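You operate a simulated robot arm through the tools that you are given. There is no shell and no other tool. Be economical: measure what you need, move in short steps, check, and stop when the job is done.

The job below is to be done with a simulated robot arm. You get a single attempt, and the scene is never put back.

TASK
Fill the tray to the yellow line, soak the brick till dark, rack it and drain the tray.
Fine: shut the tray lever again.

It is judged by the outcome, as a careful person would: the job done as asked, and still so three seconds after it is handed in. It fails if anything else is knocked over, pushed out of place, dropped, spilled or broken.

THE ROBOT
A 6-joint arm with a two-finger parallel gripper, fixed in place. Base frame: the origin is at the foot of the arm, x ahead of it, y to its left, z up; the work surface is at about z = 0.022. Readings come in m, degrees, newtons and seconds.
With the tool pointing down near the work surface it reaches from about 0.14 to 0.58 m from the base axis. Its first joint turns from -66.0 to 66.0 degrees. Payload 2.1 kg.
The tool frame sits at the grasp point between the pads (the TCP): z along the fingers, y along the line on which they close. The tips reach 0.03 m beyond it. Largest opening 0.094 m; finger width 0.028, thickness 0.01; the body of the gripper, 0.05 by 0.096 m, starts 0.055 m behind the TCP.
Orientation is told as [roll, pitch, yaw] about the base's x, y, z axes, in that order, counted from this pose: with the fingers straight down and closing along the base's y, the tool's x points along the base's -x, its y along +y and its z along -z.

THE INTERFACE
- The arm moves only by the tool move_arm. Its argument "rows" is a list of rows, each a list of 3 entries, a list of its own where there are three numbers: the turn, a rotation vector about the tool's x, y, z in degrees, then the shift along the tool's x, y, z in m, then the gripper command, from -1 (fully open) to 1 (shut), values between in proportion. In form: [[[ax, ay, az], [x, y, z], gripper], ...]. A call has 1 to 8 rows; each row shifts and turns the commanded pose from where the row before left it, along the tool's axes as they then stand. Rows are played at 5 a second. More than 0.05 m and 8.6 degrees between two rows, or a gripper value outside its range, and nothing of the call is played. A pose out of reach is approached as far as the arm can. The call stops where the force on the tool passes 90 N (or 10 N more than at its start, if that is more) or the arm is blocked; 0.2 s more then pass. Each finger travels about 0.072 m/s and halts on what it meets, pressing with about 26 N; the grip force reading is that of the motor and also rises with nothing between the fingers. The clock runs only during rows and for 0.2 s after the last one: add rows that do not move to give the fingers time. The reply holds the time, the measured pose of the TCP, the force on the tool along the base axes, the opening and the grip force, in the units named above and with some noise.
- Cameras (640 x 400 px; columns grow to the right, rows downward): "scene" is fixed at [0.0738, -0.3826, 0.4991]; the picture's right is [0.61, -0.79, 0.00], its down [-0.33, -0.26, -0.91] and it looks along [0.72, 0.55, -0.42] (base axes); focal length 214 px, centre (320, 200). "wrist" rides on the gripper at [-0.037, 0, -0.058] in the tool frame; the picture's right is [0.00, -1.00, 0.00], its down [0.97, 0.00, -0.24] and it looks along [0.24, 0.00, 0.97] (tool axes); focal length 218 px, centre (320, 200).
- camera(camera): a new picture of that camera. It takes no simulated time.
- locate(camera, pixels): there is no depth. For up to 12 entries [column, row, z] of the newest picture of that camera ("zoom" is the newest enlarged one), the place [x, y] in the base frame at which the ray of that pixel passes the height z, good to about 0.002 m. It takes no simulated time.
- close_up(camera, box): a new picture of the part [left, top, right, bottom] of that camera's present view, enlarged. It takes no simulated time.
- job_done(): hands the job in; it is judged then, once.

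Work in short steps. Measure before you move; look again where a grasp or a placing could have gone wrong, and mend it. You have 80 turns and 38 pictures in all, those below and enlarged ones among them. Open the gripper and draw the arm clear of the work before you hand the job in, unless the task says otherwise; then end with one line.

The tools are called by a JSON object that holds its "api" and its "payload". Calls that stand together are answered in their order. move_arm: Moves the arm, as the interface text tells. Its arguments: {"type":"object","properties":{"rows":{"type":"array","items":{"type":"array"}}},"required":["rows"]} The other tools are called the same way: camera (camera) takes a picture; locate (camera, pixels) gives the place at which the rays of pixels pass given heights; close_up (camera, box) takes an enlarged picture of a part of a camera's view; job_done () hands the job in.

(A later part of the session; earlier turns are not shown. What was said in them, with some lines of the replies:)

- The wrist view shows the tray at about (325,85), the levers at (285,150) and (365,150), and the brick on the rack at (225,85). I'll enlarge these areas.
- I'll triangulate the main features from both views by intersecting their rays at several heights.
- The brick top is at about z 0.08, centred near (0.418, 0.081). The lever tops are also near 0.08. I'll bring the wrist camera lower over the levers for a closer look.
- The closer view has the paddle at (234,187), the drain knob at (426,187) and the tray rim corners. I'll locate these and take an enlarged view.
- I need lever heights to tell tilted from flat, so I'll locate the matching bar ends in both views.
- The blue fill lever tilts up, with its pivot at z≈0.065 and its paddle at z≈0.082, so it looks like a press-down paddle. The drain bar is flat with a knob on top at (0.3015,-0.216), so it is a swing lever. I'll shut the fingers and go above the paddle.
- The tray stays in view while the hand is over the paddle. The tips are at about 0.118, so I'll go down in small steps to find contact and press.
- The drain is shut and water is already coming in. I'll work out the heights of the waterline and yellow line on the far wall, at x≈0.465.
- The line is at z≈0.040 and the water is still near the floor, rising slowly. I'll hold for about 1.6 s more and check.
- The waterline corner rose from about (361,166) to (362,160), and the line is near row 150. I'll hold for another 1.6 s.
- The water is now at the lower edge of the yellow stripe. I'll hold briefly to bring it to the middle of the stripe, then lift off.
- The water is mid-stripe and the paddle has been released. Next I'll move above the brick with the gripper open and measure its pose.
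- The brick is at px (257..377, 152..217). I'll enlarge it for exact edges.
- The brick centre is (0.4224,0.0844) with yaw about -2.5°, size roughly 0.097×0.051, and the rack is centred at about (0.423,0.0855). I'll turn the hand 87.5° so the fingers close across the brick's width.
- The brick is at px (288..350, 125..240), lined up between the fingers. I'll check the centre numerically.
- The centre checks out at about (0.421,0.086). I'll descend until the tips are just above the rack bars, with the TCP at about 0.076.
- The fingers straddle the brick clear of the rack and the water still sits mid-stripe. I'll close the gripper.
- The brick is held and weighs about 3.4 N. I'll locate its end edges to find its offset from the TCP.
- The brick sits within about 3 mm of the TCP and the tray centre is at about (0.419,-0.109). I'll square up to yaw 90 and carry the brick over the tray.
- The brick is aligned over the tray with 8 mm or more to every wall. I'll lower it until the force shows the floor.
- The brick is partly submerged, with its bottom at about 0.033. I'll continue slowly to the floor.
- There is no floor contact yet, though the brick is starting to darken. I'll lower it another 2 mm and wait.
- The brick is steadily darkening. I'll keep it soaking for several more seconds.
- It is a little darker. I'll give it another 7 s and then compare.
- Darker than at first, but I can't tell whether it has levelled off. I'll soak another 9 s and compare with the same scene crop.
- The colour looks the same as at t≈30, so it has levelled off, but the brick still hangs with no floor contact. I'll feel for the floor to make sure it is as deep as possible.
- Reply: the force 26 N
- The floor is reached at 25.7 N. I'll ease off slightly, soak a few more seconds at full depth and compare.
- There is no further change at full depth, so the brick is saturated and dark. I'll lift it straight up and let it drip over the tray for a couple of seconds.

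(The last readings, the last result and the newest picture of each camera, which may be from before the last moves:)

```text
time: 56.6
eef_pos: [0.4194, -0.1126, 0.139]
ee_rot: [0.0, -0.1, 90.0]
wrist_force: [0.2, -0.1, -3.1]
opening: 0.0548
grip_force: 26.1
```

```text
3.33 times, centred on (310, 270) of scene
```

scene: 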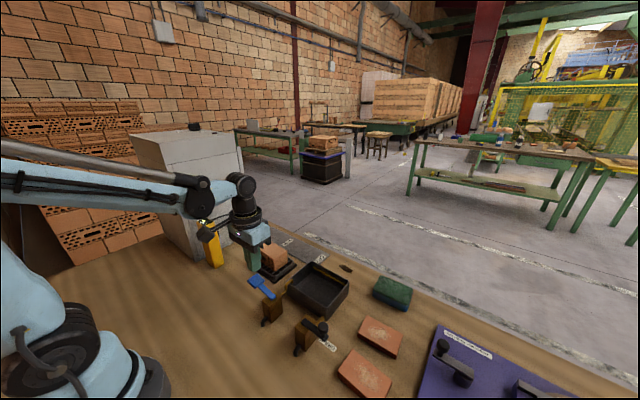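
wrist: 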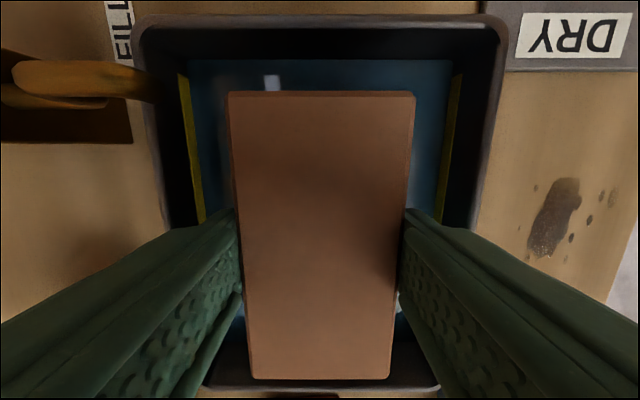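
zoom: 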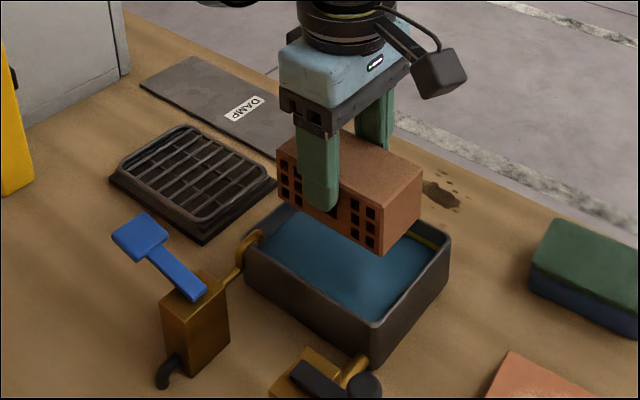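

The brick is evenly dark red-brown, with no drips and the tray intact. I'll carry it back over the rack.

{"api": "move_arm", "payload": {"rows": [[[0, 0, 0], [-0.04, 0, 0], 1], [[0, 0, 0], [-0.04, 0, 0], 1], [[0, 0, 0], [-0.04, 0, 0], 1], [[0, 0, 0], [-0.04, 0, 0], 1], [[0, 0, 0], [-0.037, -0.002, 0], 1], [[0, 0, 0], [0, 0, 0], 1]]}}

{"api": "move_arm", "payload": {"rows": [[[0, 0, 0], [0, 0, 0.025], 1], [[0, 0, 0], [0, 0, 0.02], 1], [[0, 0, 0], [0, 0, 0.01], 1], [[0, 0, 0], [0, 0, 0], 1]]}}

{"api": "close_up", "payload": {"camera": "scene", "box": [220, 210, 340, 310]}}

```text
time: 58.0
eef_pos: [0.4224, 0.0873, 0.1418]
ee_rot: [0.0, 0.0, 90.0]
wrist_force: [0.5, -0.1, -3.0]
opening: 0.0547
grip_force: 26.2
```

```text
time: 59.0
eef_pos: [0.4209, 0.0868, 0.085]
ee_rot: [-0.1, 0.1, 89.9]
wrist_force: [-0.1, -0.1, -3.6]
opening: 0.0547
grip_force: 26.1
```

```text
4.00 times, centred on (280, 260) of scene
```

zoom: 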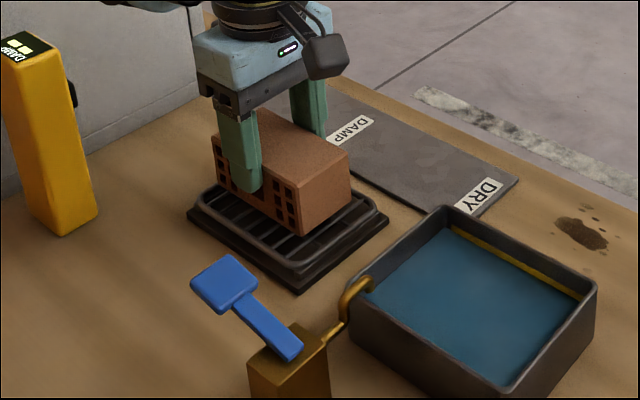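

The brick is just above the rack, well inside the ring. I'll lower it gently to contact.

{"api": "move_arm", "payload": {"rows": [[[0, 0, 0], [0, 0, 0.003], 1], [[0, 0, 0], [0, 0, 0.002], 1], [[0, 0, 0], [0, 0, 0], 1]]}}

{"api": "move_arm", "payload": {"rows": [[[0, 0, 0], [0, 0, 0.0015], 1], [[0, 0, 0], [0, 0, 0], 1]]}}

```text
time: 59.8
eef_pos: [0.4218, 0.0853, 0.0796]
ee_rot: [0.0, 0.0, 90.0]
wrist_force: [0.6, 1.0, -3.2]
opening: 0.0549
grip_force: 25.9
```

```text
time: 60.4
eef_pos: [0.4215, 0.0853, 0.0777]
ee_rot: [0.0, 0.0, 90.0]
wrist_force: [1.2, 0.9, 10.0]
opening: 0.0548
grip_force: 26.2
```

Contact at 10 N, so the brick is on the rack. I'll open the fingers and lift straight up.

{"api": "move_arm", "payload": {"rows": [[[0, 0, 0], [0, 0, -0.0005], 0.5], [[0, 0, 0], [0, 0, 0], 0], [[0, 0, 0], [0, 0, 0], -1], [[0, 0, 0], [0, 0, 0], -1], [[0, 0, 0], [0, 0, 0], -1]]}}

{"api": "move_arm", "payload": {"rows": [[[0, 0, 0], [0, 0, -0.04], -1], [[0, 0, 0], [0, 0, -0.04], -1], [[0, 0, 0], [0, 0, -0.04], -1], [[0, 0, 0], [0, 0, 0], -1]]}}

{"api": "camera", "payload": {"camera": "wrist"}}

```text
time: 61.6
eef_pos: [0.4205, 0.0838, 0.0779]
ee_rot: [0.0, 0.0, 89.9]
wrist_force: [0.0, 0.7, 0.1]
opening: 0.094
grip_force: 0.0
```

```text
time: 62.6
eef_pos: [0.4231, 0.0865, 0.1948]
ee_rot: [0.0, 0.0, 90.0]
wrist_force: [-0.7, 0.6, -0.3]
opening: 0.094
grip_force: 0.1
```

```text
7 pictures are left
```

wrist: 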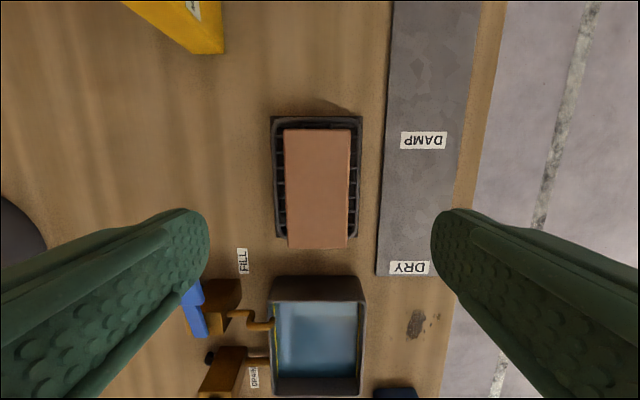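

The brick is safely racked. Next is the drain: I'll move above the knob at (0.3015,-0.216) at yaw 90 and verify the alignment.

{"api": "move_arm", "payload": {"rows": [[[0, 0, 0], [0.0432, 0.0174, 0], -1], [[0, 0, 0], [0.0432, 0.0174, 0], -1], [[0, 0, 0], [0.0432, 0.0174, 0], -1], [[0, 0, 0], [0.0432, 0.0174, 0], -1], [[0, 0, 0], [0.0432, 0.0174, 0], -1], [[0, 0, 0], [0.0432, 0.0174, 0], -1], [[0, 0, 0], [0.0432, 0.0174, 0], -1], [[0, 0, 0], [0, 0, 0], -1]]}}

{"api": "camera", "payload": {"camera": "wrist"}}

```text
time: 64.4
eef_pos: [0.3028, -0.2146, 0.1956]
ee_rot: [-0.1, 0.0, 90.0]
wrist_force: [0.6, 0.4, 0.2]
opening: 0.0939
grip_force: 0.2
```

```text
6 pictures are left
```

wrist: 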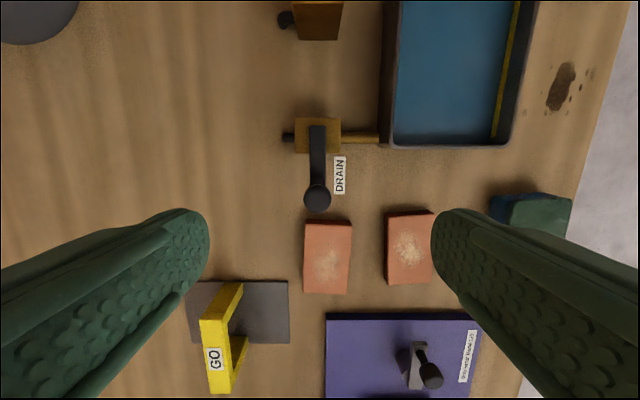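

{"api": "locate", "payload": {"camera": "wrist", "pixels": [[317, 197, 0.085], [317, 197, 0.09], [318, 130, 0.065], [318, 136, 0.065], [318, 135, 0.06], [385, 147, 0.05], [305, 225, 0.04], [350, 222, 0.04]]}}

```text
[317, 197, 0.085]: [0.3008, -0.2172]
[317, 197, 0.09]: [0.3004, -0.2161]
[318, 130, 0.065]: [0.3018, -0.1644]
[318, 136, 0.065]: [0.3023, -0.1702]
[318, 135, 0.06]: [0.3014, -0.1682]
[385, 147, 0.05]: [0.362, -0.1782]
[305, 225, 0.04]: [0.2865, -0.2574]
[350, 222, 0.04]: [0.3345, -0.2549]
```

The knob is at (0.301,-0.2165) and the pivot near (0.302,-0.167). I'll narrow the opening, go down around the knob with the tips above the bar, and close.

{"api": "move_arm", "payload": {"rows": [[[0, 0, 0], [0.002, 0.0015, 0.02], 0], [[0, 0, 0], [0, 0, 0.03], 0], [[0, 0, 0], [0, 0, 0.03], 0], [[0, 0, 0], [0, 0, 0.016], 0], [[0, 0, 0], [0, 0, 0], 0]]}}

{"api": "move_arm", "payload": {"rows": [[[0, 0, 0], [0, 0, 0], 1], [[0, 0, 0], [0, 0, 0], 1], [[0, 0, 0], [0, 0, 0], 1], [[0, 0, 0], [0, 0, 0], 1]]}}

```text
time: 65.6
eef_pos: [0.2997, -0.2204, 0.1011]
ee_rot: [0.0, 0.0, 90.0]
wrist_force: [-0.3, -0.2, -0.3]
opening: 0.0469
grip_force: 0.0
```

```text
time: 66.6
eef_pos: [0.3002, -0.2182, 0.1]
ee_rot: [0.1, 0.0, 90.0]
wrist_force: [-6.7, -1.5, -7.9]
opening: 0.0211
grip_force: 44.9
```

The knob is gripped at 0.021 m. I'll try swinging it towards -x, away from the tray, by a couple of small steps.

{"api": "move_arm", "payload": {"rows": [[[0, 0, 7.5], [-0.0004, 0.0067, 0], 1], [[0, 0, 7.5], [-0.0004, 0.0067, 0], 1], [[0, 0, 0], [0, 0, 0], 1]]}}

```text
time: 67.4
eef_pos: [0.2858, -0.2173, 0.1008]
ee_rot: [-0.1, 0.1, 74.9]
wrist_force: [2.3, -8.3, -38.4]
opening: 0.0209
grip_force: 45.5
```

The lateral force is low but there is a -38 N vertical pull. I'll look at what the lever is doing.

{"api": "close_up", "payload": {"camera": "scene", "box": [250, 255, 370, 355]}}

```text
4.00 times, centred on (310, 305) of scene
```

zoom: 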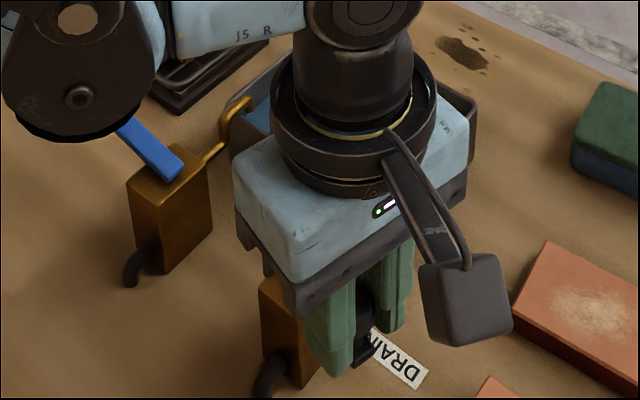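

The lever has swung toward -x with the hand. I'll relax the grip to a loose cage of about 0.027 opening, which removes the vertical pull, and continue along the arc.

{"api": "move_arm", "payload": {"rows": [[[0, 0, 0], [0, 0, 0], 0.43], [[0, 0, 0], [0, 0, 0], 0.43], [[0, 0, 7.5], [-0.0004, 0.0067, 0], 0.43], [[0, 0, 7.5], [-0.0004, 0.0067, 0], 0.43], [[0, 0, 0], [0, 0, 0], 0.43]]}}

```text
time: 68.6
eef_pos: [0.2727, -0.2117, 0.1003]
ee_rot: [0.1, -0.1, 59.9]
wrist_force: [0.8, -0.6, 0.1]
opening: 0.0267
grip_force: 0.0
```

No forces now, and the position follows the arc. I'll continue.

{"api": "move_arm", "payload": {"rows": [[[0, 0, 7.5], [-0.0004, 0.0067, 0], 0.43], [[0, 0, 7.5], [-0.0004, 0.0067, 0], 0.43], [[0, 0, 7.5], [-0.0004, 0.0067, 0], 0.43], [[0, 0, 7.5], [-0.0004, 0.0067, 0], 0.43], [[0, 0, 0], [0, 0, 0], 0.43]]}}

```text
time: 69.8
eef_pos: [0.2551, -0.1941, 0.1027]
ee_rot: [0.0, 0.0, 29.9]
wrist_force: [-0.4, -1.2, 0.0]
opening: 0.0269
grip_force: 0.5
```

On the arc at 60°. I'll do the last 30°.

{"api": "move_arm", "payload": {"rows": [[[0, 0, 7.5], [-0.0004, 0.0067, 0], 0.43], [[0, 0, 7.5], [-0.0004, 0.0067, 0], 0.43], [[0, 0, 7.5], [-0.0004, 0.0067, 0], 0.43], [[0, 0, 7.5], [-0.0004, 0.0067, 0], 0.43], [[0, 0, 0], [0, 0, 0], 0.43], [[0, 0, 0], [0, 0, 0], 0.43]]}}

{"api": "camera", "payload": {"camera": "wrist"}}

```text
time: 71.2
eef_pos: [0.2457, -0.1689, 0.1009]
ee_rot: [0.1, 0.0, -0.1]
wrist_force: [0.1, -1.0, 0.5]
opening: 0.027
grip_force: 0.3
```

```text
4 pictures are left
```

wrist: 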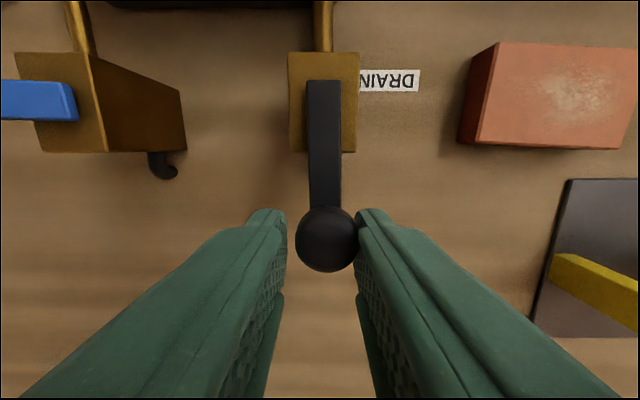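

The lever is now in line with the pipe, and the knob is at (326,238) in the cage. I'll let the tray drain for about 14 s, then check.

{"api": "move_arm", "payload": {"rows": [[[0, 0, 0], [0, 0, 0], 0.43], [[0, 0, 0], [0, 0, 0], 0.43], [[0, 0, 0], [0, 0, 0], 0.43], [[0, 0, 0], [0, 0, 0], 0.43], [[0, 0, 0], [0, 0, 0], 0.43], [[0, 0, 0], [0, 0, 0], 0.43], [[0, 0, 0], [0, 0, 0], 0.43], [[0, 0, 0], [0, 0, 0], 0.43]]}}

{"api": "move_arm", "payload": {"rows": [[[0, 0, 0], [0, 0, 0], 0.43], [[0, 0, 0], [0, 0, 0], 0.43], [[0, 0, 0], [0, 0, 0], 0.43], [[0, 0, 0], [0, 0, 0], 0.43], [[0, 0, 0], [0, 0, 0], 0.43], [[0, 0, 0], [0, 0, 0], 0.43], [[0, 0, 0], [0, 0, 0], 0.43], [[0, 0, 0], [0, 0, 0], 0.43]]}}

{"api": "move_arm", "payload": {"rows": [[[0, 0, 0], [0, 0, 0], 0.43], [[0, 0, 0], [0, 0, 0], 0.43], [[0, 0, 0], [0, 0, 0], 0.43], [[0, 0, 0], [0, 0, 0], 0.43], [[0, 0, 0], [0, 0, 0], 0.43], [[0, 0, 0], [0, 0, 0], 0.43], [[0, 0, 0], [0, 0, 0], 0.43], [[0, 0, 0], [0, 0, 0], 0.43]]}}

{"api": "move_arm", "payload": {"rows": [[[0, 0, 0], [0, 0, 0], 0.43], [[0, 0, 0], [0, 0, 0], 0.43], [[0, 0, 0], [0, 0, 0], 0.43], [[0, 0, 0], [0, 0, 0], 0.43], [[0, 0, 0], [0, 0, 0], 0.43], [[0, 0, 0], [0, 0, 0], 0.43], [[0, 0, 0], [0, 0, 0], 0.43], [[0, 0, 0], [0, 0, 0], 0.43]]}}

{"api": "move_arm", "payload": {"rows": [[[0, 0, 0], [0, 0, 0], 0.43], [[0, 0, 0], [0, 0, 0], 0.43], [[0, 0, 0], [0, 0, 0], 0.43], [[0, 0, 0], [0, 0, 0], 0.43], [[0, 0, 0], [0, 0, 0], 0.43], [[0, 0, 0], [0, 0, 0], 0.43], [[0, 0, 0], [0, 0, 0], 0.43], [[0, 0, 0], [0, 0, 0], 0.43]]}}

{"api": "move_arm", "payload": {"rows": [[[0, 0, 0], [0, 0, 0], 0.43], [[0, 0, 0], [0, 0, 0], 0.43], [[0, 0, 0], [0, 0, 0], 0.43], [[0, 0, 0], [0, 0, 0], 0.43], [[0, 0, 0], [0, 0, 0], 0.43], [[0, 0, 0], [0, 0, 0], 0.43], [[0, 0, 0], [0, 0, 0], 0.43], [[0, 0, 0], [0, 0, 0], 0.43]]}}

{"api": "move_arm", "payload": {"rows": [[[0, 0, 0], [0, 0, 0], 0.43], [[0, 0, 0], [0, 0, 0], 0.43], [[0, 0, 0], [0, 0, 0], 0.43], [[0, 0, 0], [0, 0, 0], 0.43], [[0, 0, 0], [0, 0, 0], 0.43], [[0, 0, 0], [0, 0, 0], 0.43], [[0, 0, 0], [0, 0, 0], 0.43], [[0, 0, 0], [0, 0, 0], 0.43]]}}

{"api": "move_arm", "payload": {"rows": [[[0, 0, 0], [0, 0, 0], 0.43], [[0, 0, 0], [0, 0, 0], 0.43], [[0, 0, 0], [0, 0, 0], 0.43], [[0, 0, 0], [0, 0, 0], 0.43], [[0, 0, 0], [0, 0, 0], 0.43], [[0, 0, 0], [0, 0, 0], 0.43], [[0, 0, 0], [0, 0, 0], 0.43], [[0, 0, 0], [0, 0, 0], 0.43]]}}

{"api": "close_up", "payload": {"camera": "scene", "box": [220, 230, 380, 330]}}

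```text
time: 73.0
eef_pos: [0.2457, -0.1692, 0.1026]
ee_rot: [0.0, 0.0, -0.1]
wrist_force: [-1.3, -0.7, 0.9]
opening: 0.0269
grip_force: 0.1
```

```text
time: 74.8
eef_pos: [0.2458, -0.169, 0.1013]
ee_rot: [-0.1, 0.0, 0.0]
wrist_force: [-0.1, 0.0, 0.6]
opening: 0.0267
grip_force: 0.0
```

```text
time: 76.6
eef_pos: [0.2464, -0.1679, 0.1027]
ee_rot: [0.0, 0.1, 0.0]
wrist_force: [1.0, -0.1, 0.1]
opening: 0.0269
grip_force: 0.0
```

```text
time: 78.4
eef_pos: [0.2463, -0.1674, 0.1024]
ee_rot: [0.0, 0.0, 0.0]
wrist_force: [0.0, -0.1, 0.6]
opening: 0.0266
grip_force: 0.0
```

```text
time: 80.2
eef_pos: [0.2458, -0.1682, 0.1012]
ee_rot: [-0.1, 0.1, -0.1]
wrist_force: [-0.2, -0.5, 0.3]
opening: 0.0268
grip_force: 0.1
```

```text
time: 82.0
eef_pos: [0.2461, -0.1681, 0.1007]
ee_rot: [0.1, -0.1, 0.0]
wrist_force: [0.2, 0.3, 1.2]
opening: 0.027
grip_force: 0.0
```

```text
time: 83.8
eef_pos: [0.2455, -0.1686, 0.102]
ee_rot: [0.0, 0.0, 0.0]
wrist_force: [0.3, -0.3, -1.3]
opening: 0.0269
grip_force: 0.0
```

```text
time: 85.6
eef_pos: [0.2455, -0.1687, 0.1014]
ee_rot: [0.1, 0.0, 0.0]
wrist_force: [0.8, -0.1, -0.1]
opening: 0.0269
grip_force: 0.0
```

```text
4.00 times, centred on (300, 280) of scene
```

zoom: 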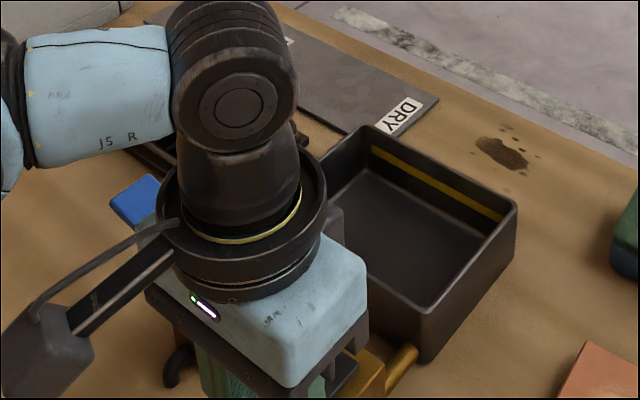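

The tray is empty. I'll swing the lever back along the same arc to shut it.

{"api": "move_arm", "payload": {"rows": [[[0, 0, -7.5], [-0.0004, -0.0067, 0], 0.43], [[0, 0, -7.5], [-0.0004, -0.0067, 0], 0.43], [[0, 0, -7.5], [-0.0004, -0.0067, 0], 0.43], [[0, 0, -7.5], [-0.0004, -0.0067, 0], 0.43], [[0, 0, -7.5], [-0.0004, -0.0067, 0], 0.43], [[0, 0, -7.5], [-0.0004, -0.0067, 0], 0.43], [[0, 0, 0], [0, 0, 0], 0.43]]}}

{"api": "move_arm", "payload": {"rows": [[[0, 0, -7.5], [-0.0004, -0.0067, 0], 0.43], [[0, 0, -7.5], [-0.0004, -0.0067, 0], 0.43], [[0, 0, -7.5], [-0.0004, -0.0067, 0], 0.43], [[0, 0, -7.5], [-0.0004, -0.0067, 0], 0.43], [[0, 0, -7.5], [-0.0004, -0.0067, 0], 0.43], [[0, 0, 0], [0, 0, 0], 0.43]]}}

```text
time: 87.2
eef_pos: [0.2607, -0.2036, 0.1021]
ee_rot: [-0.1, -0.1, 45.1]
wrist_force: [-0.3, -1.0, 0.5]
opening: 0.0268
grip_force: 0.0
```

```text
time: 88.6
eef_pos: [0.2921, -0.2205, 0.1021]
ee_rot: [-0.1, 0.1, 82.6]
wrist_force: [-0.2, -0.9, -0.2]
opening: 0.0271
grip_force: 0.1
```

7.5° remain. I'll finish and go slightly past to take up the cage slack, watching the force for the stop.

{"api": "move_arm", "payload": {"rows": [[[0, 0, -7.4], [-0.0004, -0.0067, 0], 0.43], [[0, 0, 0], [0, -0.003, 0], 0.43], [[0, 0, 0], [0, -0.002, 0], 0.43], [[0, 0, 0], [0, 0, 0], 0.43]]}}

{"api": "camera", "payload": {"camera": "wrist"}}

```text
time: 89.6
eef_pos: [0.3025, -0.2195, 0.1019]
ee_rot: [0.0, 0.0, 89.9]
wrist_force: [-0.5, -1.2, -1.2]
opening: 0.0277
grip_force: 0.5
```

```text
2 pictures are left
```

wrist: 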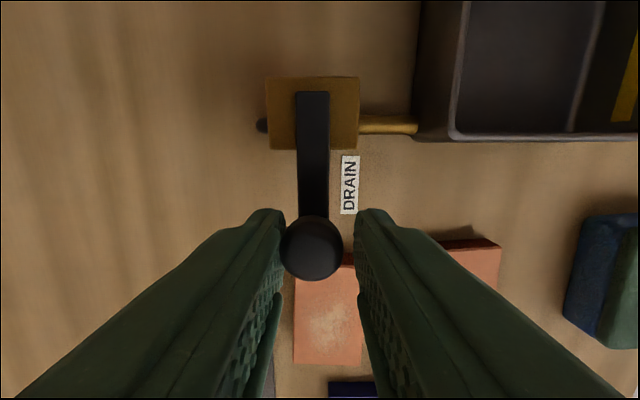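

The bar is perpendicular to the pipe again, from (312,95) to (313,247), with the finger just touching. I'll nudge another 1.5 mm to confirm it is at its stop.

{"api": "move_arm", "payload": {"rows": [[[0, 0, 0], [0, -0.0015, 0], 0.43], [[0, 0, 0], [0, 0, 0], 0.43]]}}

```text
time: 90.2
eef_pos: [0.3047, -0.2205, 0.1017]
ee_rot: [0.0, -0.1, 90.0]
wrist_force: [-4.6, -1.5, -2.0]
opening: 0.0298
grip_force: 2.5
```

The reaction force is building, so the lever is against its shut stop. I'll recentre, open the fingers and lift clear.

{"api": "move_arm", "payload": {"rows": [[[0, 0, 0], [0, 0.003, 0], 0.3], [[0, 0, 0], [0, 0, 0], 0.1], [[0, 0, 0], [0, 0, 0], 0], [[0, 0, 0], [0, 0, -0.03], 0], [[0, 0, 0], [0, 0, -0.04], 0], [[0, 0, 0], [0, 0, -0.04], -1], [[0, 0, 0], [-0.02, 0, -0.04], -1], [[0, 0, 0], [0, 0.03, -0.03], -1]]}}

{"api": "move_arm", "payload": {"rows": [[[0, 0, 0], [0, 0.04, -0.02], -1], [[0, 0, 0], [0, 0.04, 0], -1], [[0, 0, 0], [0, 0, 0], -1]]}}

{"api": "close_up", "payload": {"camera": "scene", "box": [190, 210, 430, 360]}}

```text
time: 92.0
eef_pos: [0.2709, -0.2011, 0.2821]
ee_rot: [0.0, 0.0, 89.9]
wrist_force: [-0.5, 0.6, -0.4]
opening: 0.0941
grip_force: 0.1
```

```text
time: 92.8
eef_pos: [0.1925, -0.1996, 0.3013]
ee_rot: [0.0, 0.0, 89.8]
wrist_force: [0.4, -0.1, 0.5]
opening: 0.094
grip_force: 0.1
```

```text
2.67 times, centred on (310, 285) of scene
```

zoom: 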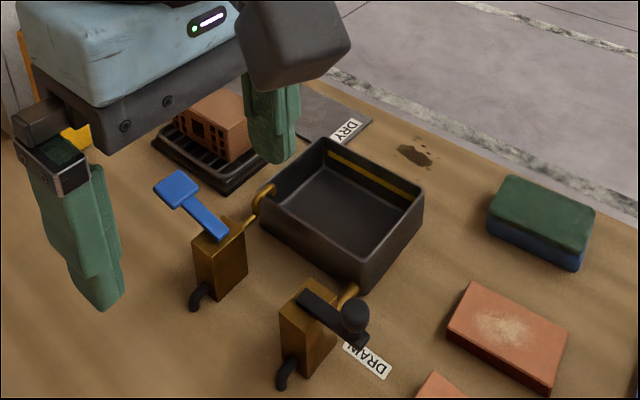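

The tray is empty, the drain lever is shut, the paddle is up, the dark brick is on the rack and the arm is clear. I'll hand in the job.

{"api": "job_done", "payload": {}}

```text
The job is handed in.
```

I filled the tray to the yellow line, soaked the brick until it stopped darkening, racked it, drained the tray and shut the tray lever again; nothing was spilled or knocked over in the pictures I took.
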